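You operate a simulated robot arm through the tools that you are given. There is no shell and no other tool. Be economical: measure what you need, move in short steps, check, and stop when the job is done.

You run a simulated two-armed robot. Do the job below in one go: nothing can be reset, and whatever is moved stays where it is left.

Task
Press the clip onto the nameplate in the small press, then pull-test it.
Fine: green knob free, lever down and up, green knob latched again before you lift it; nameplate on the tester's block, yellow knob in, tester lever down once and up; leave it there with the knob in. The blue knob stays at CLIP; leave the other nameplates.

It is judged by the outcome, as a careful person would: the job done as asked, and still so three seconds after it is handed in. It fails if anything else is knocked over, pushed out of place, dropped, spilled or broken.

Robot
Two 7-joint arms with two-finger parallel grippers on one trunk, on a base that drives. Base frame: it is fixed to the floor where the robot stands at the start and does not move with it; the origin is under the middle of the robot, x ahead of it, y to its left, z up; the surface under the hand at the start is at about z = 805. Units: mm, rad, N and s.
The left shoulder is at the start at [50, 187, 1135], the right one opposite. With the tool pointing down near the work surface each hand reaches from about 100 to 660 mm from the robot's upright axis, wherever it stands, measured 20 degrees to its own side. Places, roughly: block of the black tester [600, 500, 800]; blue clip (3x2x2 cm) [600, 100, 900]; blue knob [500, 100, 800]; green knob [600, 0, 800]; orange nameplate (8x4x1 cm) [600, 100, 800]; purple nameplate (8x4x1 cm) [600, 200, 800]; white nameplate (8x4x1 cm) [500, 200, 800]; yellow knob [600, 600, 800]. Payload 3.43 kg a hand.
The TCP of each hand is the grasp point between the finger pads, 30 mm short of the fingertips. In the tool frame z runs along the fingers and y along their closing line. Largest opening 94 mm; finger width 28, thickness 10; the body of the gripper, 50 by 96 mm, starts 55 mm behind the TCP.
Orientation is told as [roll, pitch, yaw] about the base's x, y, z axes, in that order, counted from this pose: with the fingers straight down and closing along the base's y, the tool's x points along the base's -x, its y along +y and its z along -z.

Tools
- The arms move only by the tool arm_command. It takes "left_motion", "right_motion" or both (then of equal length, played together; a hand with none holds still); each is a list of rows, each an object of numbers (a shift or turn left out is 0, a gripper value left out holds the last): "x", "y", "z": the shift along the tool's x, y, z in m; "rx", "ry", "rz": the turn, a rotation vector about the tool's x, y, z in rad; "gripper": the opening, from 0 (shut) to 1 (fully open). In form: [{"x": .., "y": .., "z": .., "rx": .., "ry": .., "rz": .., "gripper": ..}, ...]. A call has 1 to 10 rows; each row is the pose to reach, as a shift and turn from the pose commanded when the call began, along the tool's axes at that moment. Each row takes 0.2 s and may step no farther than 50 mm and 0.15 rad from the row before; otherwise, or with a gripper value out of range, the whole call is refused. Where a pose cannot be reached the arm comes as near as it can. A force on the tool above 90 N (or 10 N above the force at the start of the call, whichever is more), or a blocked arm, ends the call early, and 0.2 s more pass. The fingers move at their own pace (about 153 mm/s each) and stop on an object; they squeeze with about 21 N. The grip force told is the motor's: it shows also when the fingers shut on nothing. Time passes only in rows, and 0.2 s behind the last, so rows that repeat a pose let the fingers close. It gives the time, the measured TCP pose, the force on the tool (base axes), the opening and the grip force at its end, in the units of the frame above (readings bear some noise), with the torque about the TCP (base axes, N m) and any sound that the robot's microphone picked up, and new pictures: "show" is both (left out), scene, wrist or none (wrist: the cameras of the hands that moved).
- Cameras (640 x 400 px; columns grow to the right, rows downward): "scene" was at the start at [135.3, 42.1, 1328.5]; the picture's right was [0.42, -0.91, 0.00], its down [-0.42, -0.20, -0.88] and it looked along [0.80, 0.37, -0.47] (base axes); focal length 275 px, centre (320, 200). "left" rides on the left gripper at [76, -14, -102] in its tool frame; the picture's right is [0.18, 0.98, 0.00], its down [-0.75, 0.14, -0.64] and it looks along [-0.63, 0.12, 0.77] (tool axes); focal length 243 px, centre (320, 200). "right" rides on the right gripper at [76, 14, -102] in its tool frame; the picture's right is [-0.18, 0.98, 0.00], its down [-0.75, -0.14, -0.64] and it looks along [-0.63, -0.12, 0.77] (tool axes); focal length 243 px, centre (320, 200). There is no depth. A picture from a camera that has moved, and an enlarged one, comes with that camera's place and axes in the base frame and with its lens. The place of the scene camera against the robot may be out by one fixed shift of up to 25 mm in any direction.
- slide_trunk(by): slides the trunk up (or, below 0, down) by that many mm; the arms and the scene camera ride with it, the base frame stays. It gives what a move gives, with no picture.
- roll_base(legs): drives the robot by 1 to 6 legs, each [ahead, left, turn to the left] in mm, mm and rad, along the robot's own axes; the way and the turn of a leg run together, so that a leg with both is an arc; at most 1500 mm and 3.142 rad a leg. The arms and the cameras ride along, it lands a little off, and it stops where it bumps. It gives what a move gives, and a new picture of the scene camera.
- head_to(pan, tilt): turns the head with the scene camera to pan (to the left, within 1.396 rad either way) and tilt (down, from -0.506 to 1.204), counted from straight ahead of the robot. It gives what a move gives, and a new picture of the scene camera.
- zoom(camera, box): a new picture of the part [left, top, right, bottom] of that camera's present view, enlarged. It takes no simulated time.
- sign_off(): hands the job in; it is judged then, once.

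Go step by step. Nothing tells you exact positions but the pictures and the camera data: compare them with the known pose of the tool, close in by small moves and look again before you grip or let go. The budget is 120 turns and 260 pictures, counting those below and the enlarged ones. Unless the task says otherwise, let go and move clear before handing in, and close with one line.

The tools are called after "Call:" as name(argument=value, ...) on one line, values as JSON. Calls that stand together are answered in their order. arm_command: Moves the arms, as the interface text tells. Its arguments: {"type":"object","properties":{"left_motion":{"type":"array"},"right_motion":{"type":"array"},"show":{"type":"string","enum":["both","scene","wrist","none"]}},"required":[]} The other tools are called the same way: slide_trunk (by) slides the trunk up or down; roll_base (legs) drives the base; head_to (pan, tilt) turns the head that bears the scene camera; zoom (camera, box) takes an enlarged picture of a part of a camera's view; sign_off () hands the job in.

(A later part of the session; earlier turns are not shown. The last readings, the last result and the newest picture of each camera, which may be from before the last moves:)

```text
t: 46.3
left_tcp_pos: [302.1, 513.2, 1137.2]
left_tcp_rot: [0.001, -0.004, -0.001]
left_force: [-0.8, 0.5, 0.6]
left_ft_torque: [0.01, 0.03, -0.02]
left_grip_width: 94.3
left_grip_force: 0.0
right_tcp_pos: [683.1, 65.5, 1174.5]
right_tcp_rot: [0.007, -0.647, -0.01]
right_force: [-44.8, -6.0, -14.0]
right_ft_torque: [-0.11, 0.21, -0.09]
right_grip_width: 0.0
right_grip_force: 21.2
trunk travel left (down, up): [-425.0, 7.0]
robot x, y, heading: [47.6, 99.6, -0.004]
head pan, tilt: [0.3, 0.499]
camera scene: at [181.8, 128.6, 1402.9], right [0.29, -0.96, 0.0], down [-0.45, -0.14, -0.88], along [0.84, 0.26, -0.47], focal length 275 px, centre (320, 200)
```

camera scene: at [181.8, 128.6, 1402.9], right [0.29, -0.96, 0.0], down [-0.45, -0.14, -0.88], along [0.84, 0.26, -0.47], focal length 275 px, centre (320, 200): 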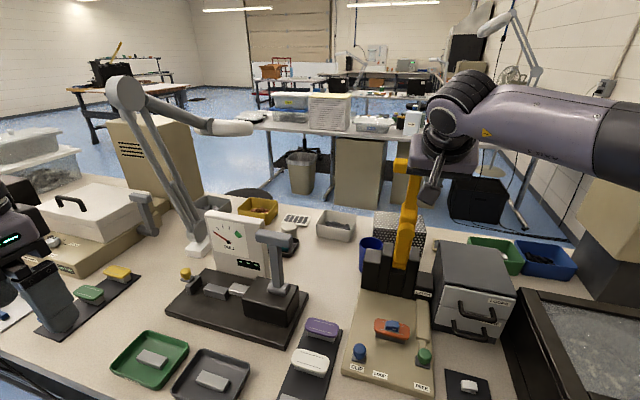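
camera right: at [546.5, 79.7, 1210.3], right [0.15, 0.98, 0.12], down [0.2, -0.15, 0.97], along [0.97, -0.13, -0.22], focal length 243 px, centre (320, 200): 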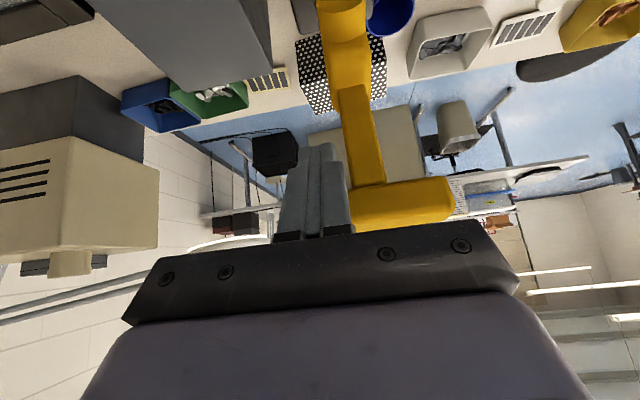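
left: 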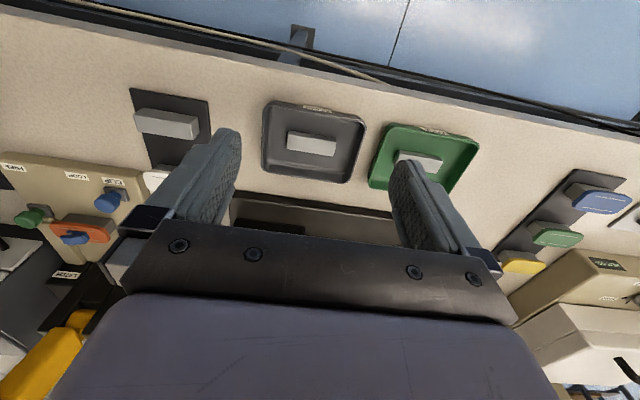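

The lever is against its upper stop. I'll back away, straighten the tool and lower the trunk again.

Call:
arm_command(right_motion=[{"x": 0.0316, "z": -0.0245}, {"x": 0.0632, "z": -0.049, "ry": 0.1}, {"x": 0.0948, "z": -0.0736, "ry": 0.22}, {"x": 0.126, "z": -0.098, "ry": 0.34}, {"x": 0.126, "z": -0.098, "ry": 0.46}, {"x": 0.126, "z": -0.098, "ry": 0.58}, {"x": 0.126, "z": -0.098, "ry": 0.66}, {"x": 0.126, "z": -0.098, "ry": 0.66}], show="none")

Call:
slide_trunk(by=-75)

Call:
arm_command(right_motion=[{"rz": 0.145, "gripper": 0.55}, {"rz": 0.29}, {"rz": 0.435}, {"rz": 0.58}, {"rz": 0.725}, {"rz": 0.87}, {"rz": 1.015}, {"rz": 1.16}, {"rz": 1.305}, {"rz": 1.45}])

```text
t: 48.1
left_tcp_pos: [306.9, 514.7, 1135.2]
left_tcp_rot: [0.0, 0.0, -0.001]
left_force: [0.5, -0.1, -0.2]
left_ft_torque: [0.0, -0.03, 0.01]
left_grip_width: 94.1
left_grip_force: 0.0
right_tcp_pos: [532.6, 65.4, 1175.4]
right_tcp_rot: [0.007, 0.001, -0.009]
right_force: [-0.6, -0.2, 0.4]
right_ft_torque: [0.0, 0.0, 0.0]
right_grip_width: 0.0
right_grip_force: 20.3
trunk travel left (down, up): [-425.0, 7.0]
robot x, y, heading: [50.3, 97.9, 0.002]
head pan, tilt: [0.3, 0.499]
```

```text
t: 49.2
left_tcp_pos: [307.5, 514.8, 1060.9]
left_tcp_rot: [0.001, 0.0, 0.0]
left_force: [0.0, -0.1, -0.4]
left_ft_torque: [0.03, 0.01, 0.0]
left_grip_width: 94.0
left_grip_force: 0.1
right_tcp_pos: [532.6, 65.7, 1102.1]
right_tcp_rot: [0.008, 0.001, -0.009]
right_force: [-0.4, -0.1, -0.2]
right_ft_torque: [0.01, 0.0, 0.0]
right_grip_width: 0.1
right_grip_force: 21.3
trunk travel left (down, up): [-350.0, 82.0]
robot x, y, heading: [49.5, 97.1, -0.002]
head pan, tilt: [0.3, 0.499]
```

```text
t: 51.4
left_tcp_pos: [307.0, 513.6, 1061.1]
left_tcp_rot: [0.0, 0.0, 0.001]
left_force: [-0.8, 0.2, 1.0]
left_ft_torque: [0.01, -0.02, 0.02]
left_grip_width: 93.8
left_grip_force: 0.0
right_tcp_pos: [533.2, 66.4, 1101.2]
right_tcp_rot: [0.001, 0.007, -1.464]
right_force: [0.3, 0.9, 0.1]
right_ft_torque: [0.01, -0.02, 0.07]
right_grip_width: 51.6
right_grip_force: 0.0
trunk travel left (down, up): [-350.0, 82.0]
robot x, y, heading: [48.1, 97.6, 0.0]
head pan, tilt: [0.3, 0.499]
camera scene: at [188.0, 129.8, 1327.3], right [0.29, -0.96, 0.0], down [-0.46, -0.14, -0.88], along [0.84, 0.26, -0.48], focal length 275 px, centre (320, 200)
camera right: at [537.9, 142.7, 1203.9], right [1.0, -0.08, 0.0], down [-0.06, -0.77, 0.64], along [-0.05, -0.63, -0.77], focal length 243 px, centre (320, 200)
```

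scene: 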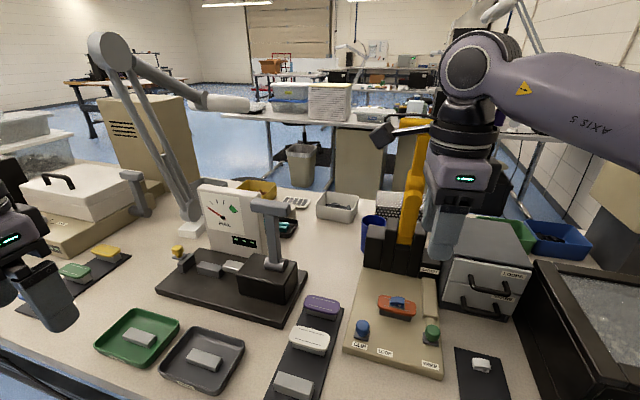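
right: 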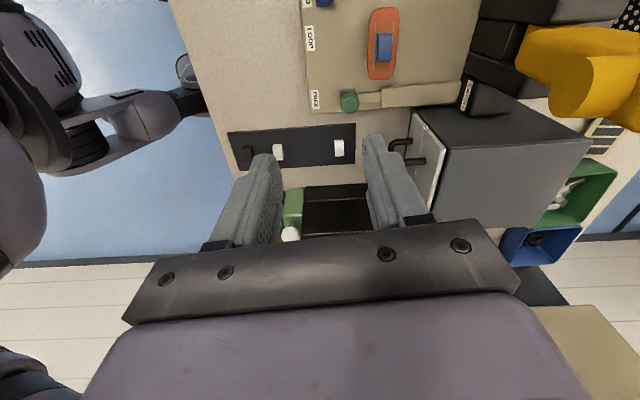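

Next I'll re-latch the green knob: move over it at (571, 26) and go down with the fingers open.

Call:
arm_command(right_motion=[{"x": -0.0219, "y": 0.0169, "z": 0.03, "rz": 0.05}, {"x": -0.0438, "y": 0.0338, "z": 0.065, "rz": 0.107}, {"x": -0.0438, "y": 0.0338, "z": 0.11, "rz": 0.107}, {"x": -0.0438, "y": 0.0338, "z": 0.15, "rz": 0.107}, {"x": -0.0438, "y": 0.0338, "z": 0.18, "rz": 0.107}, {"x": -0.0438, "y": 0.0338, "z": 0.18, "rz": 0.107}], show="wrist")

Call:
zoom(camera="right", box=[200, 0, 440, 240])

```text
t: 52.8
left_tcp_pos: [306.2, 514.0, 1061.1]
left_tcp_rot: [0.0, 0.0, -0.001]
left_force: [-0.2, -0.6, 0.2]
left_ft_torque: [0.02, 0.01, 0.0]
left_grip_width: 94.0
left_grip_force: 0.1
right_tcp_pos: [570.3, 27.4, 919.5]
right_tcp_rot: [0.0, 0.007, -1.566]
right_force: [0.1, 0.9, 0.0]
right_ft_torque: [-0.02, -0.02, -0.03]
right_grip_width: 51.3
right_grip_force: 0.0
trunk travel left (down, up): [-350.0, 82.0]
robot x, y, heading: [51.9, 98.2, -0.0]
head pan, tilt: [0.3, 0.499]
camera right: at [584.1, 103.9, 1023.0], right [0.98, -0.18, 0.0], down [-0.14, -0.76, 0.64], along [-0.12, -0.63, -0.77], focal length 243 px, centre (320, 200)
```

right: 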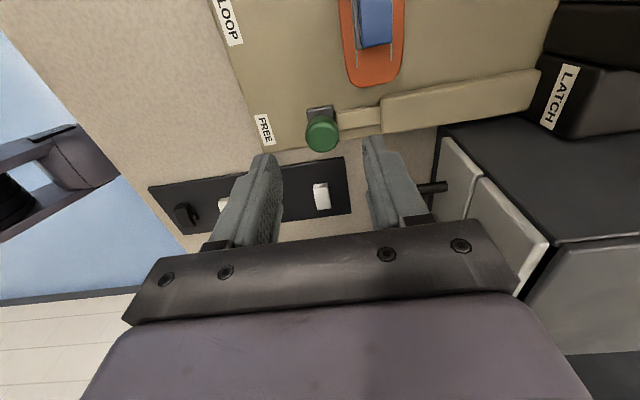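

```text
1.67 times, centred on (320, 120) of right
camera zoom: at [584.1, 103.9, 1023.0], right [0.98, -0.18, 0.0], down [-0.14, -0.76, 0.64], along [-0.12, -0.63, -0.77], focal length 404 px, centre (320, 333)
```

zoom: 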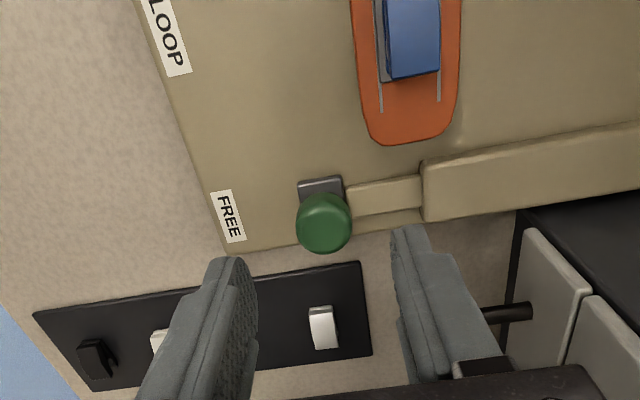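

Well aligned. Now go down, grip, and push 26 mm toward LATCH up to the stop.

Call:
arm_command(right_motion=[{"z": 0.025, "x": -0.001, "y": 0.001}, {"z": 0.0485, "x": -0.001, "y": 0.001}, {"z": 0.0485, "x": -0.001, "y": 0.001, "gripper": 0.1}, {"z": 0.0485, "x": -0.001, "y": 0.001}, {"z": 0.0485, "x": -0.001, "y": 0.001}, {"z": 0.0485, "x": -0.001, "y": 0.009}, {"z": 0.0485, "x": -0.001, "y": 0.017}, {"z": 0.0485, "x": -0.001, "y": 0.025}, {"z": 0.0485, "x": -0.001, "y": 0.029}, {"z": 0.0485, "x": -0.001, "y": 0.032}], show="wrist")

```text
t: 55.0
left_tcp_pos: [306.4, 514.0, 1060.6]
left_tcp_rot: [-0.001, 0.001, 0.0]
left_force: [1.0, 0.2, -0.1]
left_ft_torque: [-0.01, 0.03, -0.01]
left_grip_width: 94.0
left_grip_force: 0.1
right_tcp_pos: [599.7, 26.5, 870.7]
right_tcp_rot: [-0.006, 0.009, -1.563]
right_force: [-17.7, -1.2, -4.8]
right_ft_torque: [0.29, 0.43, -0.18]
right_grip_width: 25.4
right_grip_force: 44.8
trunk travel left (down, up): [-350.0, 82.0]
robot x, y, heading: [46.1, 99.3, -0.004]
head pan, tilt: [0.3, 0.499]
camera right: at [613.9, 102.8, 974.5], right [0.98, -0.18, -0.01], down [-0.13, -0.76, 0.64], along [-0.12, -0.63, -0.77], focal length 243 px, centre (320, 200)
```

right: 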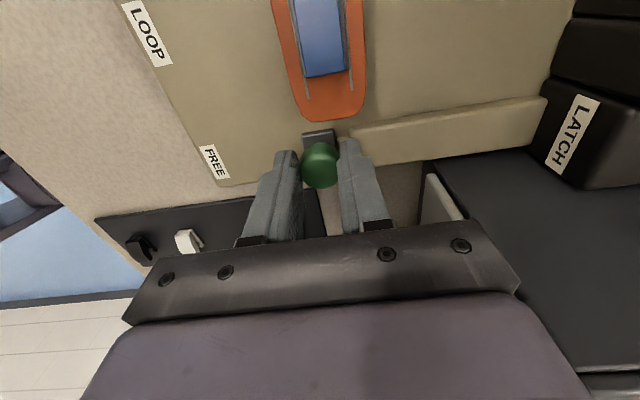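

It is at x 599.7, past where it started (597), with 18 N. I'll push a bit more to confirm the stop.

Call:
arm_command(right_motion=[{"y": 0.004}, {"y": 0.008}], show="none")

Call:
arm_command(right_motion=[{"y": -0.006}, {"y": -0.01}, {"y": -0.01, "gripper": 0.55}, {"y": -0.01}, {"y": -0.01, "z": -0.04}, {"y": -0.01, "z": -0.09}, {"y": -0.03, "z": -0.13}, {"y": -0.07, "z": -0.16}])

Call:
zoom(camera="right", box=[280, 0, 560, 150])

```text
t: 55.6
left_tcp_pos: [301.8, 514.2, 1062.3]
left_tcp_rot: [0.002, -0.002, 0.0]
left_force: [0.5, -0.1, 0.1]
left_ft_torque: [-0.01, 0.02, -0.01]
left_grip_width: 94.1
left_grip_force: 0.1
right_tcp_pos: [600.8, 27.7, 872.2]
right_tcp_rot: [-0.025, 0.003, -1.563]
right_force: [-55.4, -6.9, -2.5]
right_ft_torque: [0.25, 1.37, -0.08]
right_grip_width: 25.2
right_grip_force: 44.8
trunk travel left (down, up): [-350.0, 82.0]
robot x, y, heading: [47.1, 102.1, -0.005]
head pan, tilt: [0.3, 0.499]
```

```text
t: 57.4
left_tcp_pos: [306.3, 513.6, 1061.0]
left_tcp_rot: [0.0, 0.0, 0.0]
left_force: [-0.2, -0.1, -0.5]
left_ft_torque: [-0.02, 0.0, 0.01]
left_grip_width: 94.2
left_grip_force: 0.1
right_tcp_pos: [541.3, 25.5, 1031.3]
right_tcp_rot: [-0.002, 0.006, -1.567]
right_force: [0.6, 0.3, -0.1]
right_ft_torque: [-0.01, 0.0, 0.01]
right_grip_width: 52.0
right_grip_force: 0.0
trunk travel left (down, up): [-350.0, 82.0]
robot x, y, heading: [50.2, 100.5, 0.002]
head pan, tilt: [0.3, 0.499]
camera scene: at [187.5, 129.7, 1327.4], right [0.29, -0.96, 0.0], down [-0.46, -0.14, -0.88], along [0.84, 0.26, -0.48], focal length 275 px, centre (320, 200)
camera right: at [554.1, 100.4, 1134.9], right [0.98, -0.18, 0.0], down [-0.14, -0.76, 0.64], along [-0.12, -0.63, -0.77], focal length 243 px, centre (320, 200)
```

scene: 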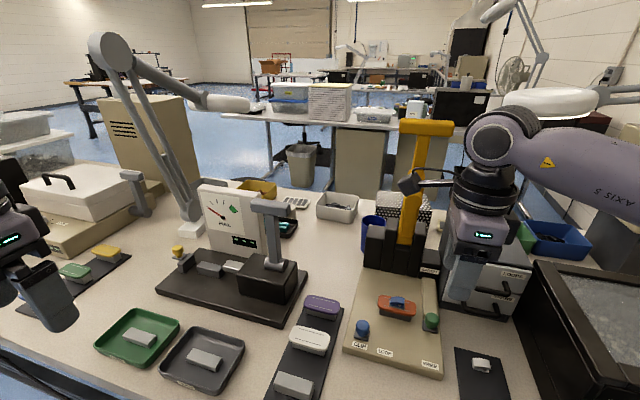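
right: 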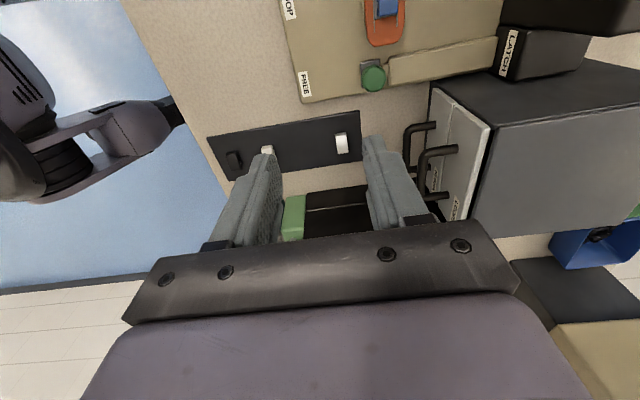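

```text
2.29 times, centred on (420, 75) of right
camera zoom: at [554.1, 100.4, 1134.9], right [0.98, -0.18, 0.0], down [-0.14, -0.76, 0.64], along [-0.12, -0.63, -0.77], focal length 555 px, centre (91, 486)
```

zoom: 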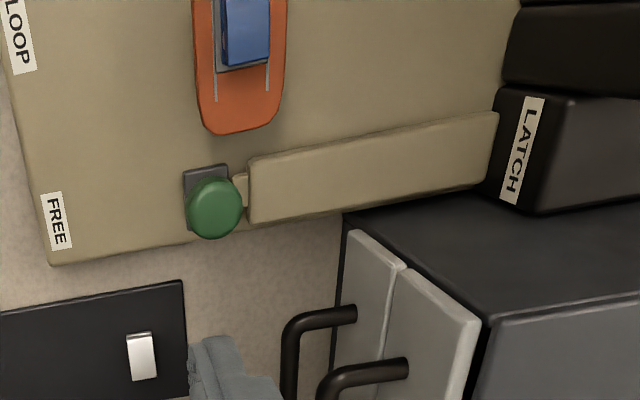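

The green knob is latched again. I'll clear the right hand out of the way and inspect the clip and the tester.

Call:
arm_command(right_motion=[{"y": -0.05, "x": -0.02}, {"y": -0.1, "x": -0.05}, {"y": -0.15, "x": -0.09}, {"y": -0.19, "x": -0.13}, {"y": -0.22, "x": -0.16}], show="none")

Call:
zoom(camera="scene", box=[350, 270, 450, 380])

Call:
zoom(camera="scene", box=[370, 285, 425, 325])

Call:
zoom(camera="scene", box=[150, 180, 310, 330])

```text
refused: row 1 steps farther than a row can; nothing moved
```

```text
3.64 times, centred on (400, 325) of scene
camera zoom: at [187.5, 129.7, 1327.4], right [0.29, -0.96, 0.0], down [-0.46, -0.14, -0.88], along [0.84, 0.26, -0.48], focal length 1001 px, centre (29, -254)
```

zoom: 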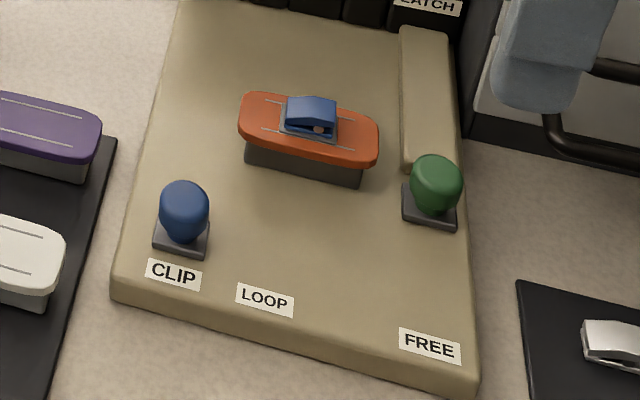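

```text
10.00 times, centred on (398, 305) of scene
camera zoom: at [187.5, 129.7, 1327.4], right [0.29, -0.96, 0.0], down [-0.46, -0.14, -0.88], along [0.84, 0.26, -0.48], focal length 2753 px, centre (-455, -850)
```

zoom: 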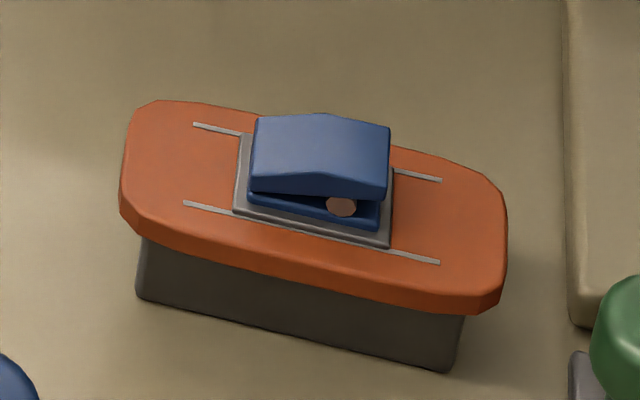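

```text
2.67 times, centred on (230, 255) of scene
camera zoom: at [187.5, 129.7, 1327.4], right [0.29, -0.96, 0.0], down [-0.46, -0.14, -0.88], along [0.84, 0.26, -0.48], focal length 734 px, centre (560, 53)
```

zoom: 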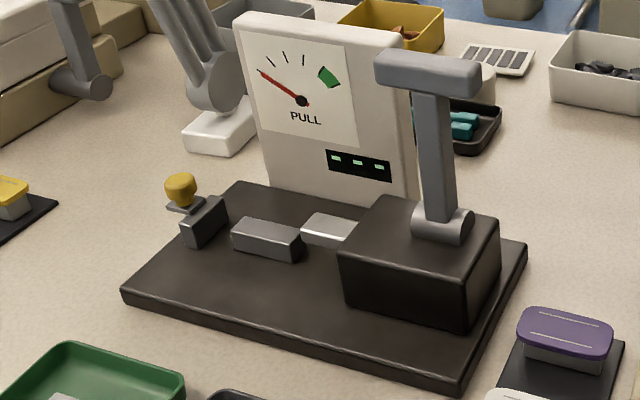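

The clip now shows its grey clinch frame, so the pressing worked. I'll park the right hand and bring the left wrist camera over the tester to measure it.

Call:
arm_command(right_motion=[{"y": -0.04, "x": -0.02}, {"y": -0.08, "x": -0.04}, {"y": -0.12, "x": -0.06}, {"y": -0.16, "x": -0.08}, {"y": -0.2, "x": -0.1}, {"y": -0.22, "x": -0.12}], left_motion=[{"x": -0.03, "y": -0.01}, {"x": -0.06, "y": -0.02}, {"x": -0.09, "y": -0.03}, {"x": -0.12, "y": -0.04}, {"x": -0.14, "y": -0.045}, {"x": -0.14, "y": -0.045}])

Call:
zoom(camera="left", box=[180, 40, 460, 235])

```text
t: 58.8
left_tcp_pos: [447.1, 469.7, 1061.0]
left_tcp_rot: [-0.001, 0.001, 0.0]
left_force: [-0.5, 0.2, -0.9]
left_ft_torque: [0.0, 0.02, -0.03]
left_grip_width: 93.7
left_grip_force: 0.1
right_tcp_pos: [322.4, -97.3, 1031.3]
right_tcp_rot: [0.001, 0.007, -1.566]
right_force: [0.2, -0.3, 0.2]
right_ft_torque: [0.02, 0.0, 0.02]
right_grip_width: 51.8
right_grip_force: 0.1
trunk travel left (down, up): [-350.0, 82.0]
robot x, y, heading: [50.3, 99.6, 0.003]
head pan, tilt: [0.3, 0.499]
camera scene: at [187.7, 129.6, 1327.4], right [0.29, -0.96, 0.0], down [-0.46, -0.14, -0.88], along [0.84, 0.26, -0.48], focal length 275 px, centre (320, 200)
camera right: at [334.8, -20.2, 1133.7], right [0.98, -0.18, 0.0], down [-0.14, -0.76, 0.64], along [-0.12, -0.63, -0.77], focal length 243 px, centre (320, 200)
camera left: at [370.8, 454.4, 1162.0], right [-0.18, 0.98, 0.0], down [0.75, 0.14, 0.64], along [0.63, 0.12, -0.77], focal length 243 px, centre (320, 200)
```

scene: 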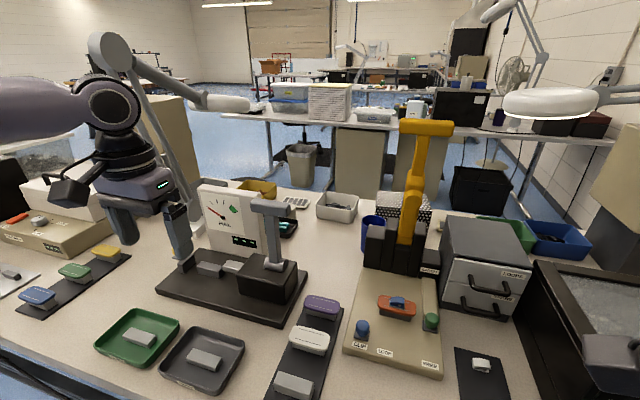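
right: 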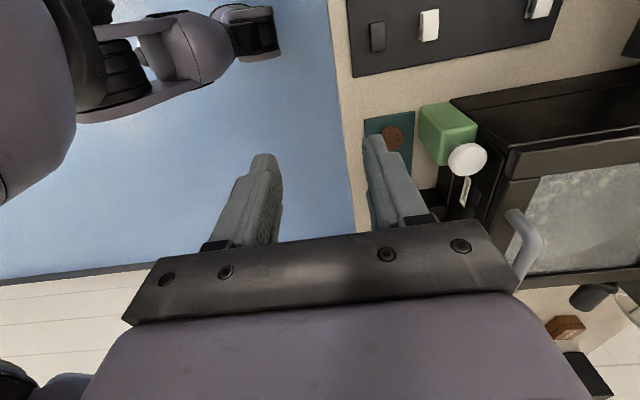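
left: 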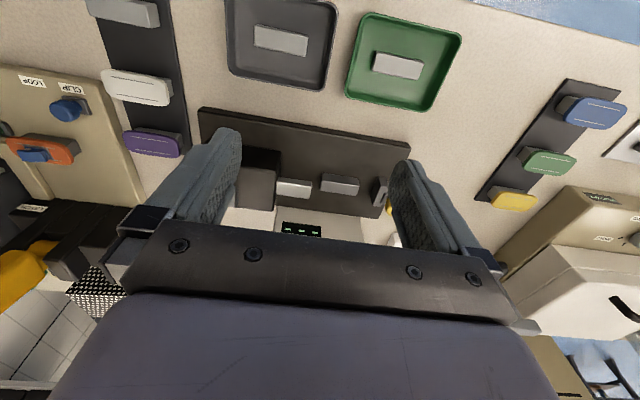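

```text
2.05 times, centred on (320, 138) of left
camera zoom: at [370.8, 454.4, 1162.0], right [-0.18, 0.98, 0.0], down [0.75, 0.14, 0.64], along [0.63, 0.12, -0.77], focal length 498 px, centre (320, 328)
```

zoom: 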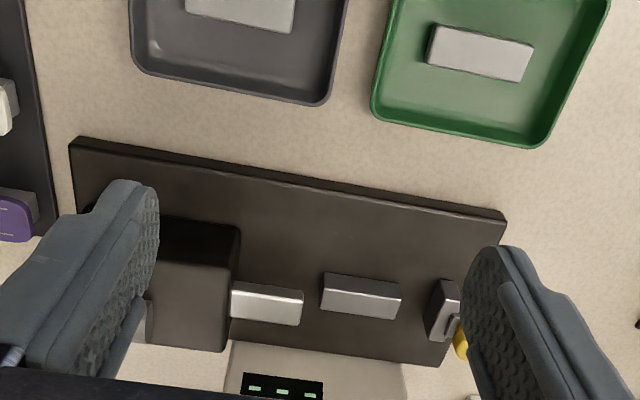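

The tester lines up with the base axes: its block is at about x 582–615, y 497–560. Next I'll take the left hand, turned 90°, over toward the nameplate on the press.

Call:
arm_command(left_motion=[{"rz": 0.145, "y": -0.03}, {"rz": 0.29, "y": -0.06}, {"rz": 0.435, "y": -0.09}, {"rz": 0.58, "y": -0.12}, {"rz": 0.725, "y": -0.15}, {"rz": 0.87, "y": -0.18}, {"rz": 1.015, "y": -0.21}, {"rz": 1.16, "y": -0.24}, {"rz": 1.305, "y": -0.27}, {"rz": 1.45, "y": -0.3}], show="none")

Call:
arm_command(left_motion=[{"rz": 0.06, "x": -0.02}, {"rz": 0.12, "x": -0.04}, {"rz": 0.12, "x": -0.06, "y": 0.02, "z": 0.01}, {"rz": 0.12, "x": -0.075, "y": 0.05, "z": 0.02}, {"rz": 0.12, "x": -0.075, "y": 0.09, "z": 0.04}, {"rz": 0.12, "x": -0.075, "y": 0.09, "z": 0.06}])

```text
t: 61.0
left_tcp_pos: [443.0, 227.1, 1058.9]
left_tcp_rot: [-0.001, 0.0, -1.211]
left_force: [0.1, 0.8, -0.9]
left_ft_torque: [0.02, 0.0, 0.04]
left_grip_width: 94.2
left_grip_force: 0.1
left hand out of reach, approached as far as the arm can: row 9, 10
right_tcp_pos: [322.7, -95.7, 1029.9]
right_tcp_rot: [-0.001, 0.007, -1.564]
right_force: [-0.3, 0.6, -0.4]
right_ft_torque: [-0.01, 0.02, 0.01]
right_grip_width: 51.6
right_grip_force: 0.0
trunk travel left (down, up): [-350.0, 82.0]
robot x, y, heading: [49.8, 97.6, 0.002]
head pan, tilt: [0.3, 0.499]
```

```text
t: 62.4
left_tcp_pos: [504.2, 261.6, 1018.8]
left_tcp_rot: [0.0, -0.003, -1.328]
left_force: [-0.3, -0.4, 1.2]
left_ft_torque: [-0.03, 0.0, -0.04]
left_grip_width: 94.1
left_grip_force: 0.1
left hand out of reach, approached as far as the arm can: row 1, 2, 3, 4, 5, 6
right_tcp_pos: [322.9, -95.7, 1030.7]
right_tcp_rot: [0.001, 0.008, -1.565]
right_force: [-0.4, 0.1, 0.3]
right_ft_torque: [0.0, 0.02, -0.02]
right_grip_width: 51.4
right_grip_force: 0.0
trunk travel left (down, up): [-350.0, 82.0]
robot x, y, heading: [50.4, 100.6, 0.002]
head pan, tilt: [0.3, 0.499]
camera scene: at [187.8, 129.7, 1327.4], right [0.29, -0.96, 0.0], down [-0.46, -0.14, -0.88], along [0.84, 0.26, -0.48], focal length 275 px, centre (320, 200)
camera left: at [472.4, 331.3, 1120.3], right [0.91, 0.41, 0.0], down [0.32, -0.7, 0.64], along [0.27, -0.59, -0.77], focal length 243 px, centre (320, 200)
```

scene: 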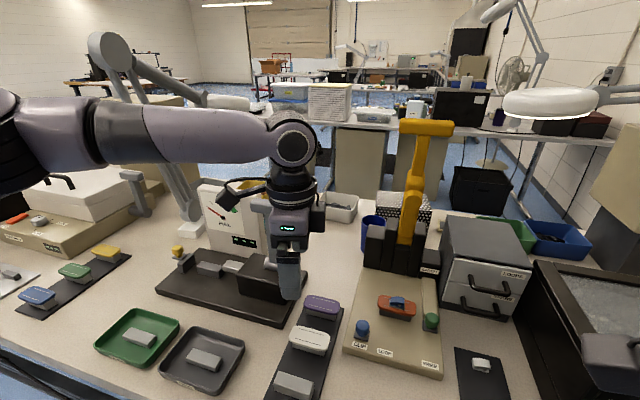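
left: 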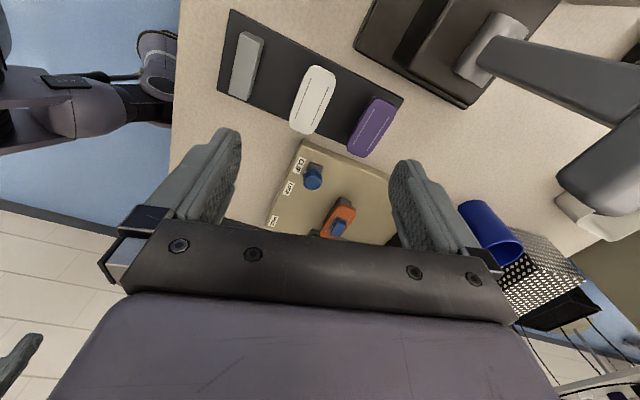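

The left hand can't reach the press at that yaw. The right hand can, so I'll pick with the right hand and drive sideways to the tester. First I'll fold the left hand back and bring the right hand over the nameplate.

Call:
arm_command(left_motion=[{"x": 0.03, "y": -0.03}, {"x": 0.06, "y": -0.06}, {"x": 0.09, "y": -0.09}, {"x": 0.12, "y": -0.12}, {"x": 0.15, "y": -0.14, "z": -0.02}, {"x": 0.18, "y": -0.16, "z": -0.04}], show="none")

Call:
arm_command(left_motion=[{"rz": -0.145}, {"rz": -0.29}, {"rz": -0.435}, {"rz": -0.58}, {"rz": -0.725}, {"rz": -0.87}, {"rz": -1.015}, {"rz": -1.16}, {"rz": -1.305}, {"rz": -1.45}], right_motion=[{"y": 0.03, "x": 0.01}, {"y": 0.06, "x": 0.03}, {"y": 0.09, "x": 0.05}, {"y": 0.12, "x": 0.075}, {"y": 0.15, "x": 0.1}, {"y": 0.18, "x": 0.125}, {"y": 0.21, "x": 0.15}, {"y": 0.24, "x": 0.175, "gripper": 0.8}, {"y": 0.26, "x": 0.189}, {"y": 0.274, "x": 0.189}])

Call:
zoom(camera="right", box=[180, 0, 480, 240])

```text
t: 63.8
left_tcp_pos: [305.1, 398.5, 1060.2]
left_tcp_rot: [-0.002, -0.002, -1.329]
left_force: [0.3, -0.6, -0.2]
left_ft_torque: [-0.05, -0.04, 0.0]
left_grip_width: 93.8
left_grip_force: 0.0
right_tcp_pos: [322.4, -94.5, 1031.2]
right_tcp_rot: [0.0, 0.007, -1.564]
right_force: [-0.6, -0.1, 0.6]
right_ft_torque: [0.0, 0.0, 0.0]
right_grip_width: 51.9
right_grip_force: 0.1
trunk travel left (down, up): [-350.0, 82.0]
robot x, y, heading: [45.8, 95.6, -0.002]
head pan, tilt: [0.3, 0.499]
```

```text
t: 66.0
left_tcp_pos: [305.8, 397.0, 1059.9]
left_tcp_rot: [-0.001, 0.002, 0.123]
left_force: [-0.2, 0.5, 0.4]
left_ft_torque: [0.0, -0.01, 0.02]
left_grip_width: 94.2
left_grip_force: 0.1
right_tcp_pos: [595.4, 95.7, 1031.0]
right_tcp_rot: [0.0, 0.006, -1.566]
right_force: [0.0, -0.7, 0.7]
right_ft_torque: [-0.01, -0.03, 0.01]
right_grip_width: 75.2
right_grip_force: 0.0
trunk travel left (down, up): [-350.0, 82.0]
robot x, y, heading: [49.7, 97.1, -0.003]
head pan, tilt: [0.3, 0.499]
camera scene: at [188.0, 129.8, 1327.3], right [0.29, -0.96, 0.0], down [-0.46, -0.14, -0.88], along [0.84, 0.26, -0.48], focal length 275 px, centre (320, 200)
camera right: at [608.3, 171.0, 1135.1], right [0.98, -0.18, 0.0], down [-0.14, -0.76, 0.64], along [-0.11, -0.63, -0.77], focal length 243 px, centre (320, 200)
camera left: at [232.2, 373.1, 1160.9], right [-0.3, 0.95, 0.0], down [0.73, 0.23, 0.64], along [0.61, 0.19, -0.77], focal length 243 px, centre (320, 200)
```

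scene: 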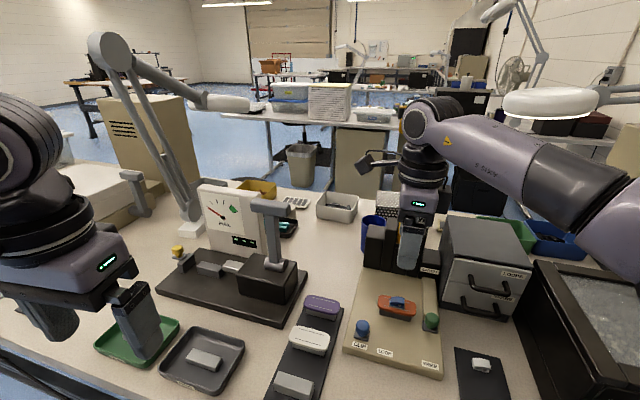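
right: 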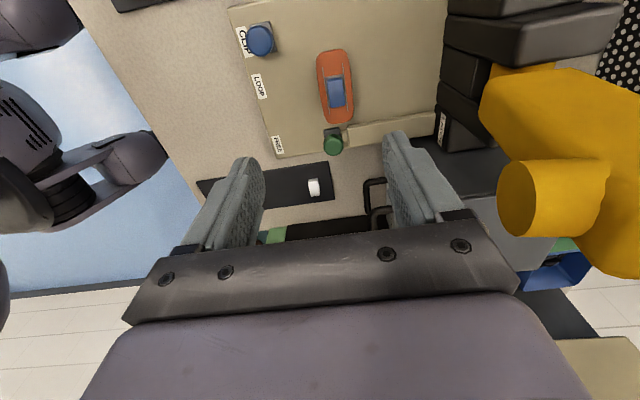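
left: 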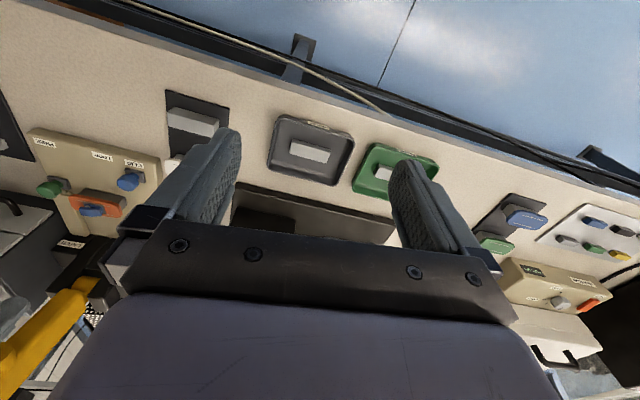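

```text
1.67 times, centred on (330, 120) of right
camera zoom: at [608.3, 171.0, 1135.1], right [0.98, -0.18, 0.0], down [-0.14, -0.76, 0.64], along [-0.11, -0.63, -0.77], focal length 404 px, centre (303, 333)
```

zoom: 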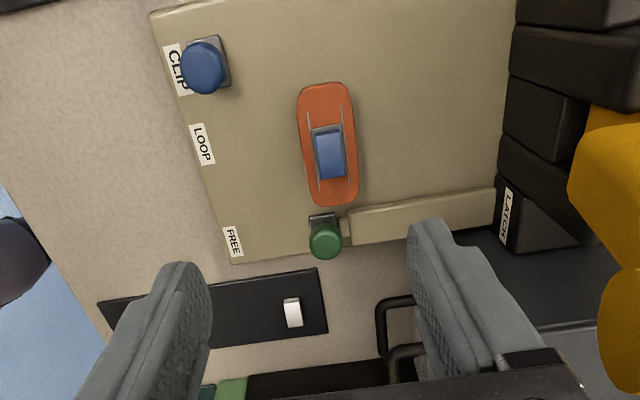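

Combining three views puts the nameplate centre at about (610, 94) with its top at z ≈ 857. The lever boss overhangs near x 670, so I'll go down a little back from it, then slide forward over the plate.

Call:
arm_command(right_motion=[{"y": -0.035}, {"y": -0.035, "z": 0.04}, {"y": -0.035, "z": 0.08}, {"y": -0.035, "z": 0.111}, {"y": -0.005, "z": 0.111, "x": -0.001}, {"y": 0.0145, "z": 0.111, "x": -0.002}, {"y": 0.0145, "z": 0.111, "x": -0.002}])

Call:
zoom(camera="right", box=[180, 0, 480, 240])

Call:
zoom(camera="scene", box=[340, 110, 480, 340])

```text
t: 67.6
left_tcp_pos: [305.9, 397.6, 1059.6]
left_tcp_rot: [0.0, 0.0, 0.122]
left_force: [-1.0, -0.2, 0.2]
left_ft_torque: [0.03, 0.03, -0.02]
left_grip_width: 94.0
left_grip_force: 0.1
right_tcp_pos: [609.7, 92.8, 922.2]
right_tcp_rot: [0.0, 0.007, -1.567]
right_force: [-0.1, 0.1, -0.4]
right_ft_torque: [0.01, 0.02, -0.01]
right_grip_width: 75.5
right_grip_force: 0.0
trunk travel left (down, up): [-350.0, 82.0]
robot x, y, heading: [49.1, 99.5, -0.005]
head pan, tilt: [0.3, 0.499]
camera scene: at [188.0, 129.7, 1327.3], right [0.29, -0.96, 0.0], down [-0.46, -0.14, -0.88], along [0.84, 0.26, -0.48], focal length 275 px, centre (320, 200)
camera right: at [622.8, 169.1, 1024.8], right [0.98, -0.18, 0.0], down [-0.14, -0.76, 0.64], along [-0.11, -0.63, -0.77], focal length 243 px, centre (320, 200)
```

scene: 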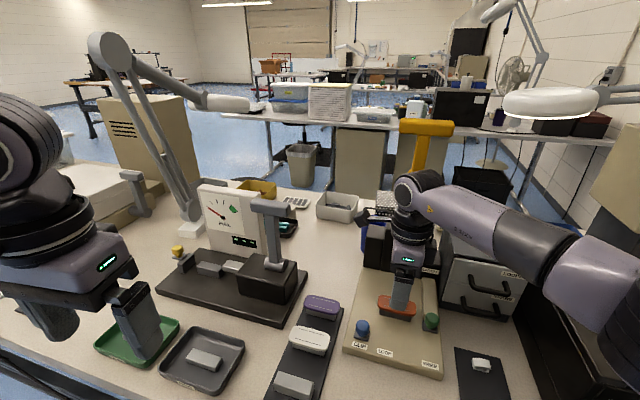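
right: 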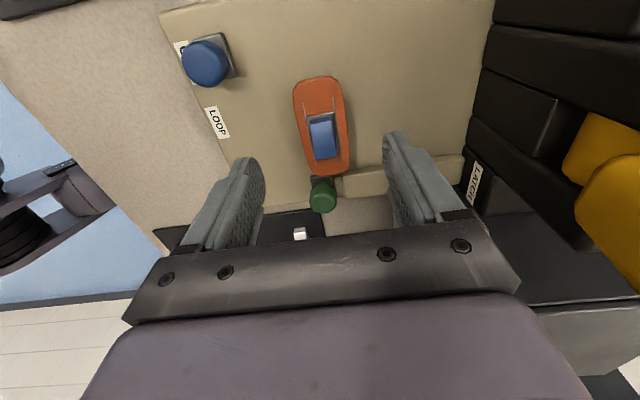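

```text
1.67 times, centred on (330, 120) of right
camera zoom: at [622.8, 169.1, 1024.8], right [0.98, -0.18, 0.0], down [-0.14, -0.76, 0.64], along [-0.11, -0.63, -0.77], focal length 404 px, centre (303, 333)
```

zoom: 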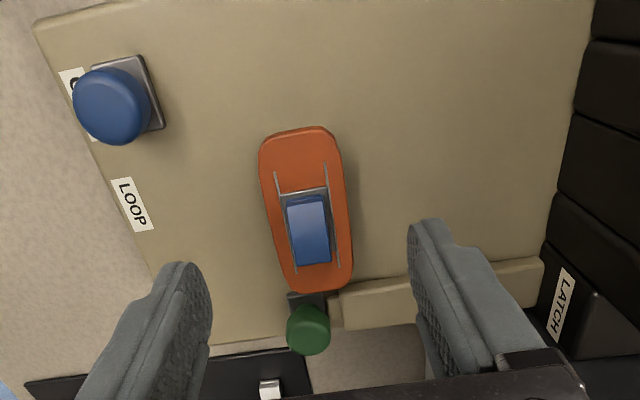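

```text
1.74 times, centred on (410, 225) of scene
camera zoom: at [188.0, 129.7, 1327.3], right [0.29, -0.96, 0.0], down [-0.46, -0.14, -0.88], along [0.84, 0.26, -0.48], focal length 479 px, centre (164, 156)
```

zoom: 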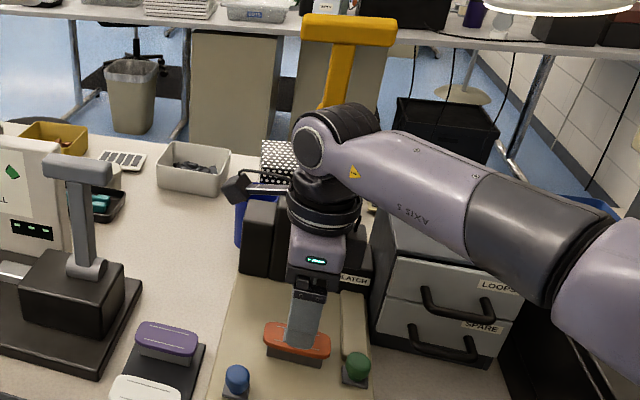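

The plate centre reads (612.5, 94). I'll go down so the fingertips are just below the plate, then grip.

Call:
arm_command(right_motion=[{"y": 0.003, "x": 0.001, "z": 0.025}, {"y": 0.003, "x": 0.001, "z": 0.045}, {"y": 0.003, "x": 0.001, "z": 0.055}, {"y": 0.003, "x": 0.001, "z": 0.055}], show="wrist")

Call:
zoom(camera="right", box=[180, 0, 480, 240])

Call:
zoom(camera="scene", box=[360, 250, 440, 350])

```text
t: 68.6
left_tcp_pos: [306.4, 398.8, 1059.7]
left_tcp_rot: [0.0, 0.0, 0.123]
left_force: [-0.5, 0.0, 0.2]
left_ft_torque: [0.01, -0.04, -0.03]
left_grip_width: 94.0
left_grip_force: 0.0
right_tcp_pos: [612.6, 94.9, 866.0]
right_tcp_rot: [0.001, 0.007, -1.566]
right_force: [0.2, 0.1, -0.2]
right_ft_torque: [-0.04, -0.02, -0.04]
right_grip_width: 75.2
right_grip_force: 0.0
trunk travel left (down, up): [-350.0, 82.0]
robot x, y, heading: [49.6, 99.7, 0.002]
head pan, tilt: [0.3, 0.499]
camera right: at [625.5, 170.5, 969.8], right [0.98, -0.18, 0.0], down [-0.14, -0.76, 0.64], along [-0.11, -0.63, -0.77], focal length 243 px, centre (320, 200)
```

right: 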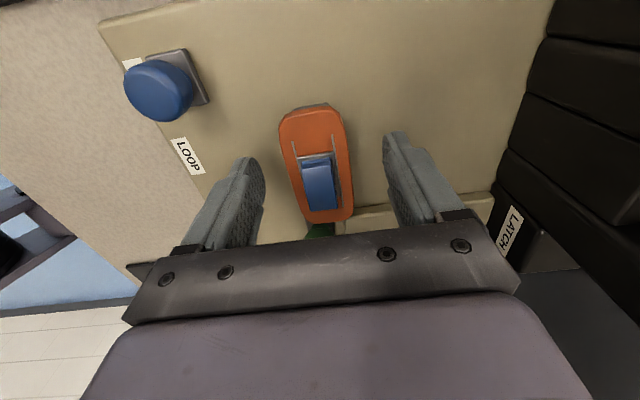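

```text
1.67 times, centred on (330, 120) of right
camera zoom: at [625.5, 170.5, 969.8], right [0.98, -0.18, 0.0], down [-0.14, -0.76, 0.64], along [-0.11, -0.63, -0.77], focal length 404 px, centre (303, 333)
```

zoom: 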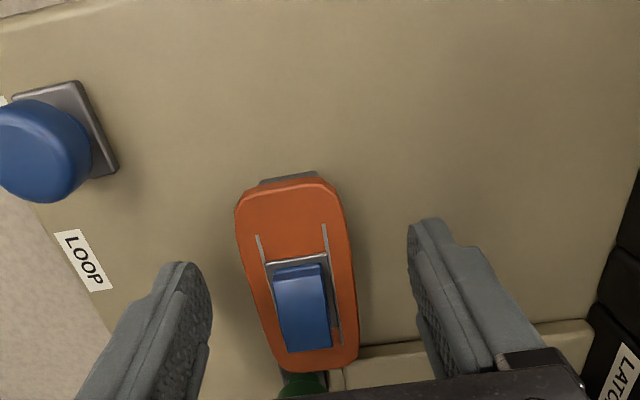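

```text
4.00 times, centred on (400, 300) of scene
camera zoom: at [188.0, 129.8, 1327.3], right [0.29, -0.96, 0.0], down [-0.46, -0.14, -0.88], along [0.84, 0.26, -0.48], focal length 1101 px, centre (0, -200)
```

zoom: 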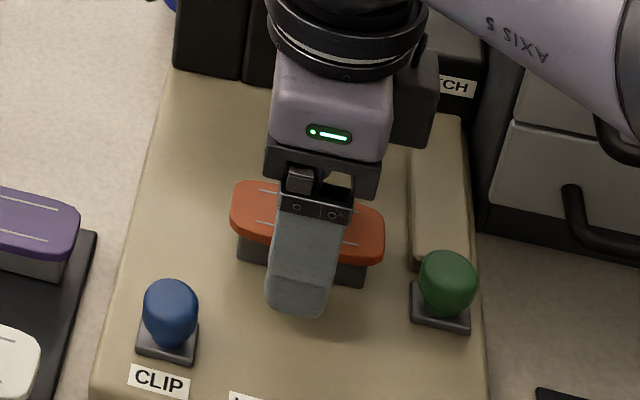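

The fingers straddle the plate, centred on the clip. I'll close.

Call:
arm_command(right_motion=[{"gripper": 0.3}, {"gripper": 0.3}, {"gripper": 0.3}], show="wrist")

```text
t: 69.4
left_tcp_pos: [307.2, 397.9, 1058.4]
left_tcp_rot: [-0.001, 0.002, 0.123]
left_force: [-0.7, 0.4, -0.9]
left_ft_torque: [0.03, 0.01, 0.03]
left_grip_width: 93.8
left_grip_force: 0.0
right_tcp_pos: [613.0, 94.7, 866.2]
right_tcp_rot: [-0.001, 0.008, -1.566]
right_force: [0.5, -0.1, 0.0]
right_ft_torque: [0.0, 0.01, 0.05]
right_grip_width: 35.1
right_grip_force: 21.0
trunk travel left (down, up): [-350.0, 82.0]
robot x, y, heading: [51.9, 100.0, 0.003]
head pan, tilt: [0.3, 0.499]
camera right: at [625.6, 170.4, 969.9], right [0.98, -0.18, 0.0], down [-0.14, -0.76, 0.64], along [-0.12, -0.63, -0.77], focal length 243 px, centre (320, 200)
```

right: 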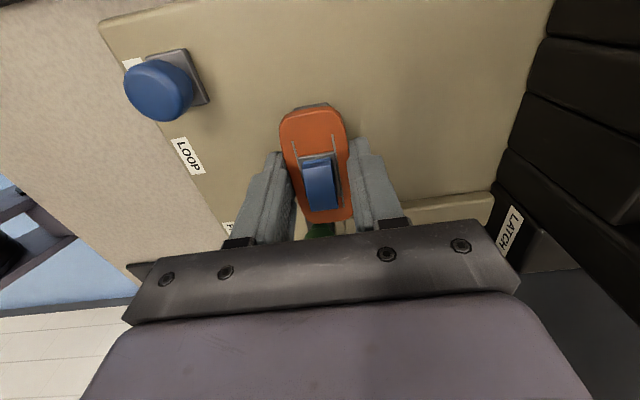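

Gripped at 35 mm. I'll lift gently and check that it comes off its block.

Call:
arm_command(right_motion=[{"z": -0.005}, {"z": -0.012}, {"z": -0.02}], show="wrist")

Call:
zoom(camera="scene", box=[360, 250, 440, 350])

```text
t: 70.2
left_tcp_pos: [306.5, 397.8, 1058.5]
left_tcp_rot: [0.0, 0.0, 0.122]
left_force: [-0.1, -0.8, 0.1]
left_ft_torque: [-0.02, -0.02, 0.04]
left_grip_width: 94.0
left_grip_force: 0.1
right_tcp_pos: [611.3, 94.1, 886.7]
right_tcp_rot: [0.0, 0.005, -1.565]
right_force: [-0.4, -0.4, -0.2]
right_ft_torque: [0.01, -0.02, -0.01]
right_grip_width: 35.1
right_grip_force: 20.4
trunk travel left (down, up): [-350.0, 82.0]
robot x, y, heading: [52.6, 98.2, 0.0]
head pan, tilt: [0.3, 0.499]
camera right: at [625.4, 170.4, 990.0], right [0.98, -0.18, 0.0], down [-0.14, -0.76, 0.64], along [-0.12, -0.63, -0.77], focal length 243 px, centre (320, 200)
```

right: 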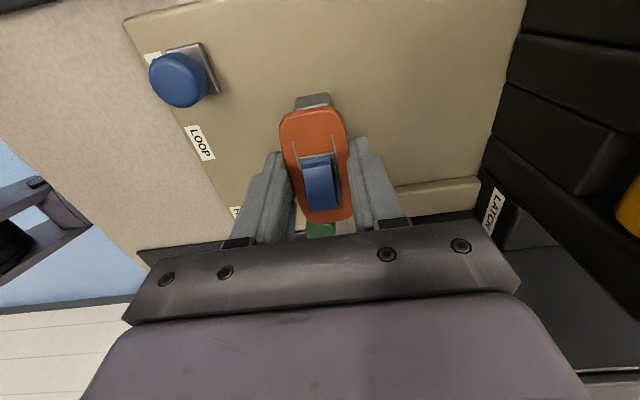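

```text
4.00 times, centred on (400, 300) of scene
camera zoom: at [188.0, 129.8, 1327.3], right [0.29, -0.96, 0.0], down [-0.46, -0.14, -0.88], along [0.84, 0.26, -0.48], focal length 1101 px, centre (0, -200)
```

zoom: 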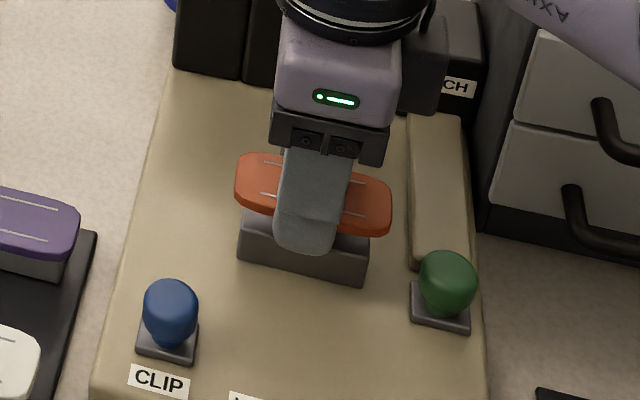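

The plate and clip lifted cleanly off the block. I'll rise, pull back clear of both levers, then drive back, left and ahead.

Call:
arm_command(right_motion=[{"z": -0.02}, {"z": -0.038}, {"z": -0.04, "y": -0.03}, {"z": -0.05, "y": -0.06}, {"z": -0.08, "y": -0.09}, {"z": -0.11, "y": -0.12}, {"z": -0.12, "y": -0.16}], show="wrist")

Call:
roll_base(legs=[[-60, 0, 0], [0, 420, 0]])

```text
t: 71.8
left_tcp_pos: [305.5, 398.0, 1061.3]
left_tcp_rot: [-0.001, 0.0, 0.123]
left_force: [-0.3, -0.4, -0.7]
left_ft_torque: [0.02, -0.01, 0.03]
left_grip_width: 94.1
left_grip_force: 0.0
right_tcp_pos: [451.0, 93.1, 1006.8]
right_tcp_rot: [-0.001, 0.004, -1.566]
right_force: [-1.3, -0.6, -0.3]
right_ft_torque: [0.0, 0.02, -0.04]
right_grip_width: 35.0
right_grip_force: 21.5
trunk travel left (down, up): [-350.0, 82.0]
robot x, y, heading: [49.4, 94.5, 0.004]
head pan, tilt: [0.3, 0.499]
camera right: at [464.4, 168.8, 1110.3], right [0.98, -0.18, 0.0], down [-0.14, -0.76, 0.64], along [-0.12, -0.63, -0.77], focal length 243 px, centre (320, 200)
```

right: 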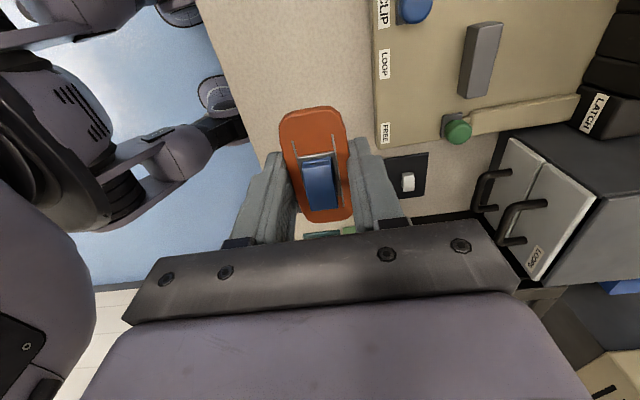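

```text
t: 76.6
left_tcp_pos: [244.7, 820.0, 1059.7]
left_tcp_rot: [-0.002, 0.0, 0.124]
left_force: [0.3, 0.8, -0.3]
left_ft_torque: [0.01, 0.0, 0.02]
left_grip_width: 94.0
left_grip_force: 0.1
right_tcp_pos: [391.2, 517.3, 1006.7]
right_tcp_rot: [-0.001, 0.007, -1.564]
right_force: [0.3, 0.9, -0.9]
right_ft_torque: [0.0, 0.03, 0.01]
right_grip_width: 35.0
right_grip_force: 20.9
trunk travel left (down, up): [-350.0, 82.0]
robot x, y, heading: [-14.0, 520.0, -0.003]
head pan, tilt: [0.3, 0.499]
camera scene: at [127.3, 552.7, 1327.3], right [0.3, -0.95, 0.0], down [-0.46, -0.14, -0.88], along [0.84, 0.26, -0.48], focal length 275 px, centre (320, 200)
```

scene: 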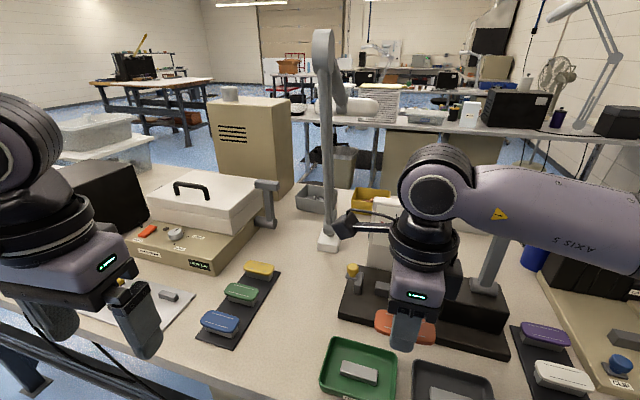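

Now at y 520. I'll drive ahead and look at the tester from the wrist.

Call:
roll_base(legs=[[60, 0, 0]])

Call:
head_to(pan=-0.1, tilt=0.65)

Call:
arm_command(right_motion=[{"y": 0.0}], show="wrist")

```text
t: 77.6
left_tcp_pos: [304.9, 821.4, 1058.9]
left_tcp_rot: [0.001, 0.0, 0.124]
left_force: [-0.3, -0.1, 0.0]
left_ft_torque: [-0.02, 0.02, 0.01]
left_grip_width: 93.9
left_grip_force: 0.1
right_tcp_pos: [451.9, 515.9, 1006.3]
right_tcp_rot: [-0.001, 0.007, -1.563]
right_force: [0.7, -0.8, -1.8]
right_ft_torque: [-0.03, 0.03, 0.01]
right_grip_width: 34.9
right_grip_force: 21.2
trunk travel left (down, up): [-350.0, 82.0]
robot x, y, heading: [45.8, 521.9, 0.006]
head pan, tilt: [0.3, 0.499]
camera scene: at [187.8, 552.7, 1327.2], right [0.3, -0.95, 0.0], down [-0.46, -0.14, -0.88], along [0.84, 0.26, -0.48], focal length 275 px, centre (320, 200)
```

scene: 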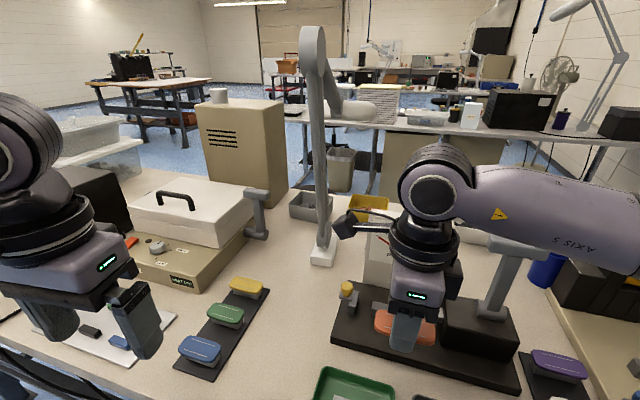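

```text
t: 78.5
left_tcp_pos: [303.9, 820.8, 1060.0]
left_tcp_rot: [0.0, 0.002, 0.124]
left_force: [0.9, -0.1, 0.6]
left_ft_torque: [0.04, -0.01, -0.01]
left_grip_width: 94.1
left_grip_force: 0.0
right_tcp_pos: [451.3, 516.3, 1006.6]
right_tcp_rot: [-0.001, 0.008, -1.564]
right_force: [-0.2, 0.3, -0.4]
right_ft_torque: [0.02, 0.01, 0.02]
right_grip_width: 35.3
right_grip_force: 21.0
trunk travel left (down, up): [-350.0, 82.0]
robot x, y, heading: [51.0, 520.5, -0.002]
head pan, tilt: [-0.099, 0.649]
camera scene: at [186.5, 517.2, 1314.0], right [-0.1, -1.0, 0.0], down [-0.6, 0.06, -0.8], along [0.79, -0.08, -0.6], focal length 275 px, centre (320, 200)
```

scene: 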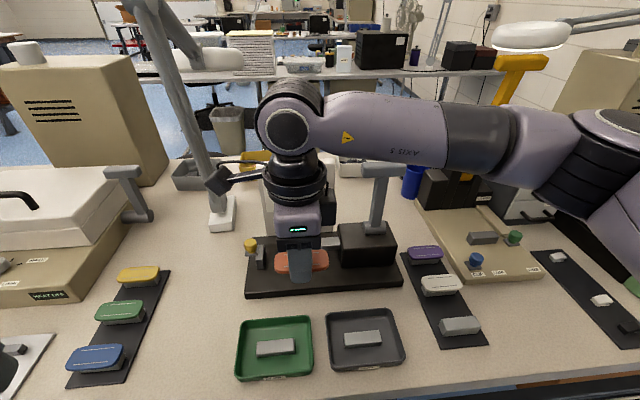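

```text
t: 78.9
left_tcp_pos: [303.7, 821.3, 1059.4]
left_tcp_rot: [0.0, -0.001, 0.123]
left_force: [0.9, 0.0, 0.4]
left_ft_torque: [-0.04, -0.03, -0.01]
left_grip_width: 94.0
left_grip_force: 0.0
right_tcp_pos: [451.7, 515.5, 1006.6]
right_tcp_rot: [0.0, 0.008, -1.563]
right_force: [0.2, -0.3, -0.5]
right_ft_torque: [-0.02, 0.01, -0.01]
right_grip_width: 35.1
right_grip_force: 20.8
trunk travel left (down, up): [-350.0, 82.0]
robot x, y, heading: [44.4, 518.3, 0.003]
head pan, tilt: [-0.099, 0.649]
camera right: at [463.9, 592.6, 1109.9], right [0.98, -0.18, 0.0], down [-0.14, -0.76, 0.64], along [-0.11, -0.63, -0.77], focal length 243 px, centre (320, 200)
```

right: 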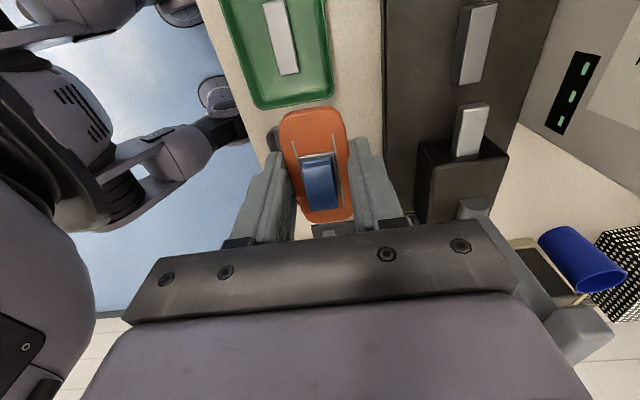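

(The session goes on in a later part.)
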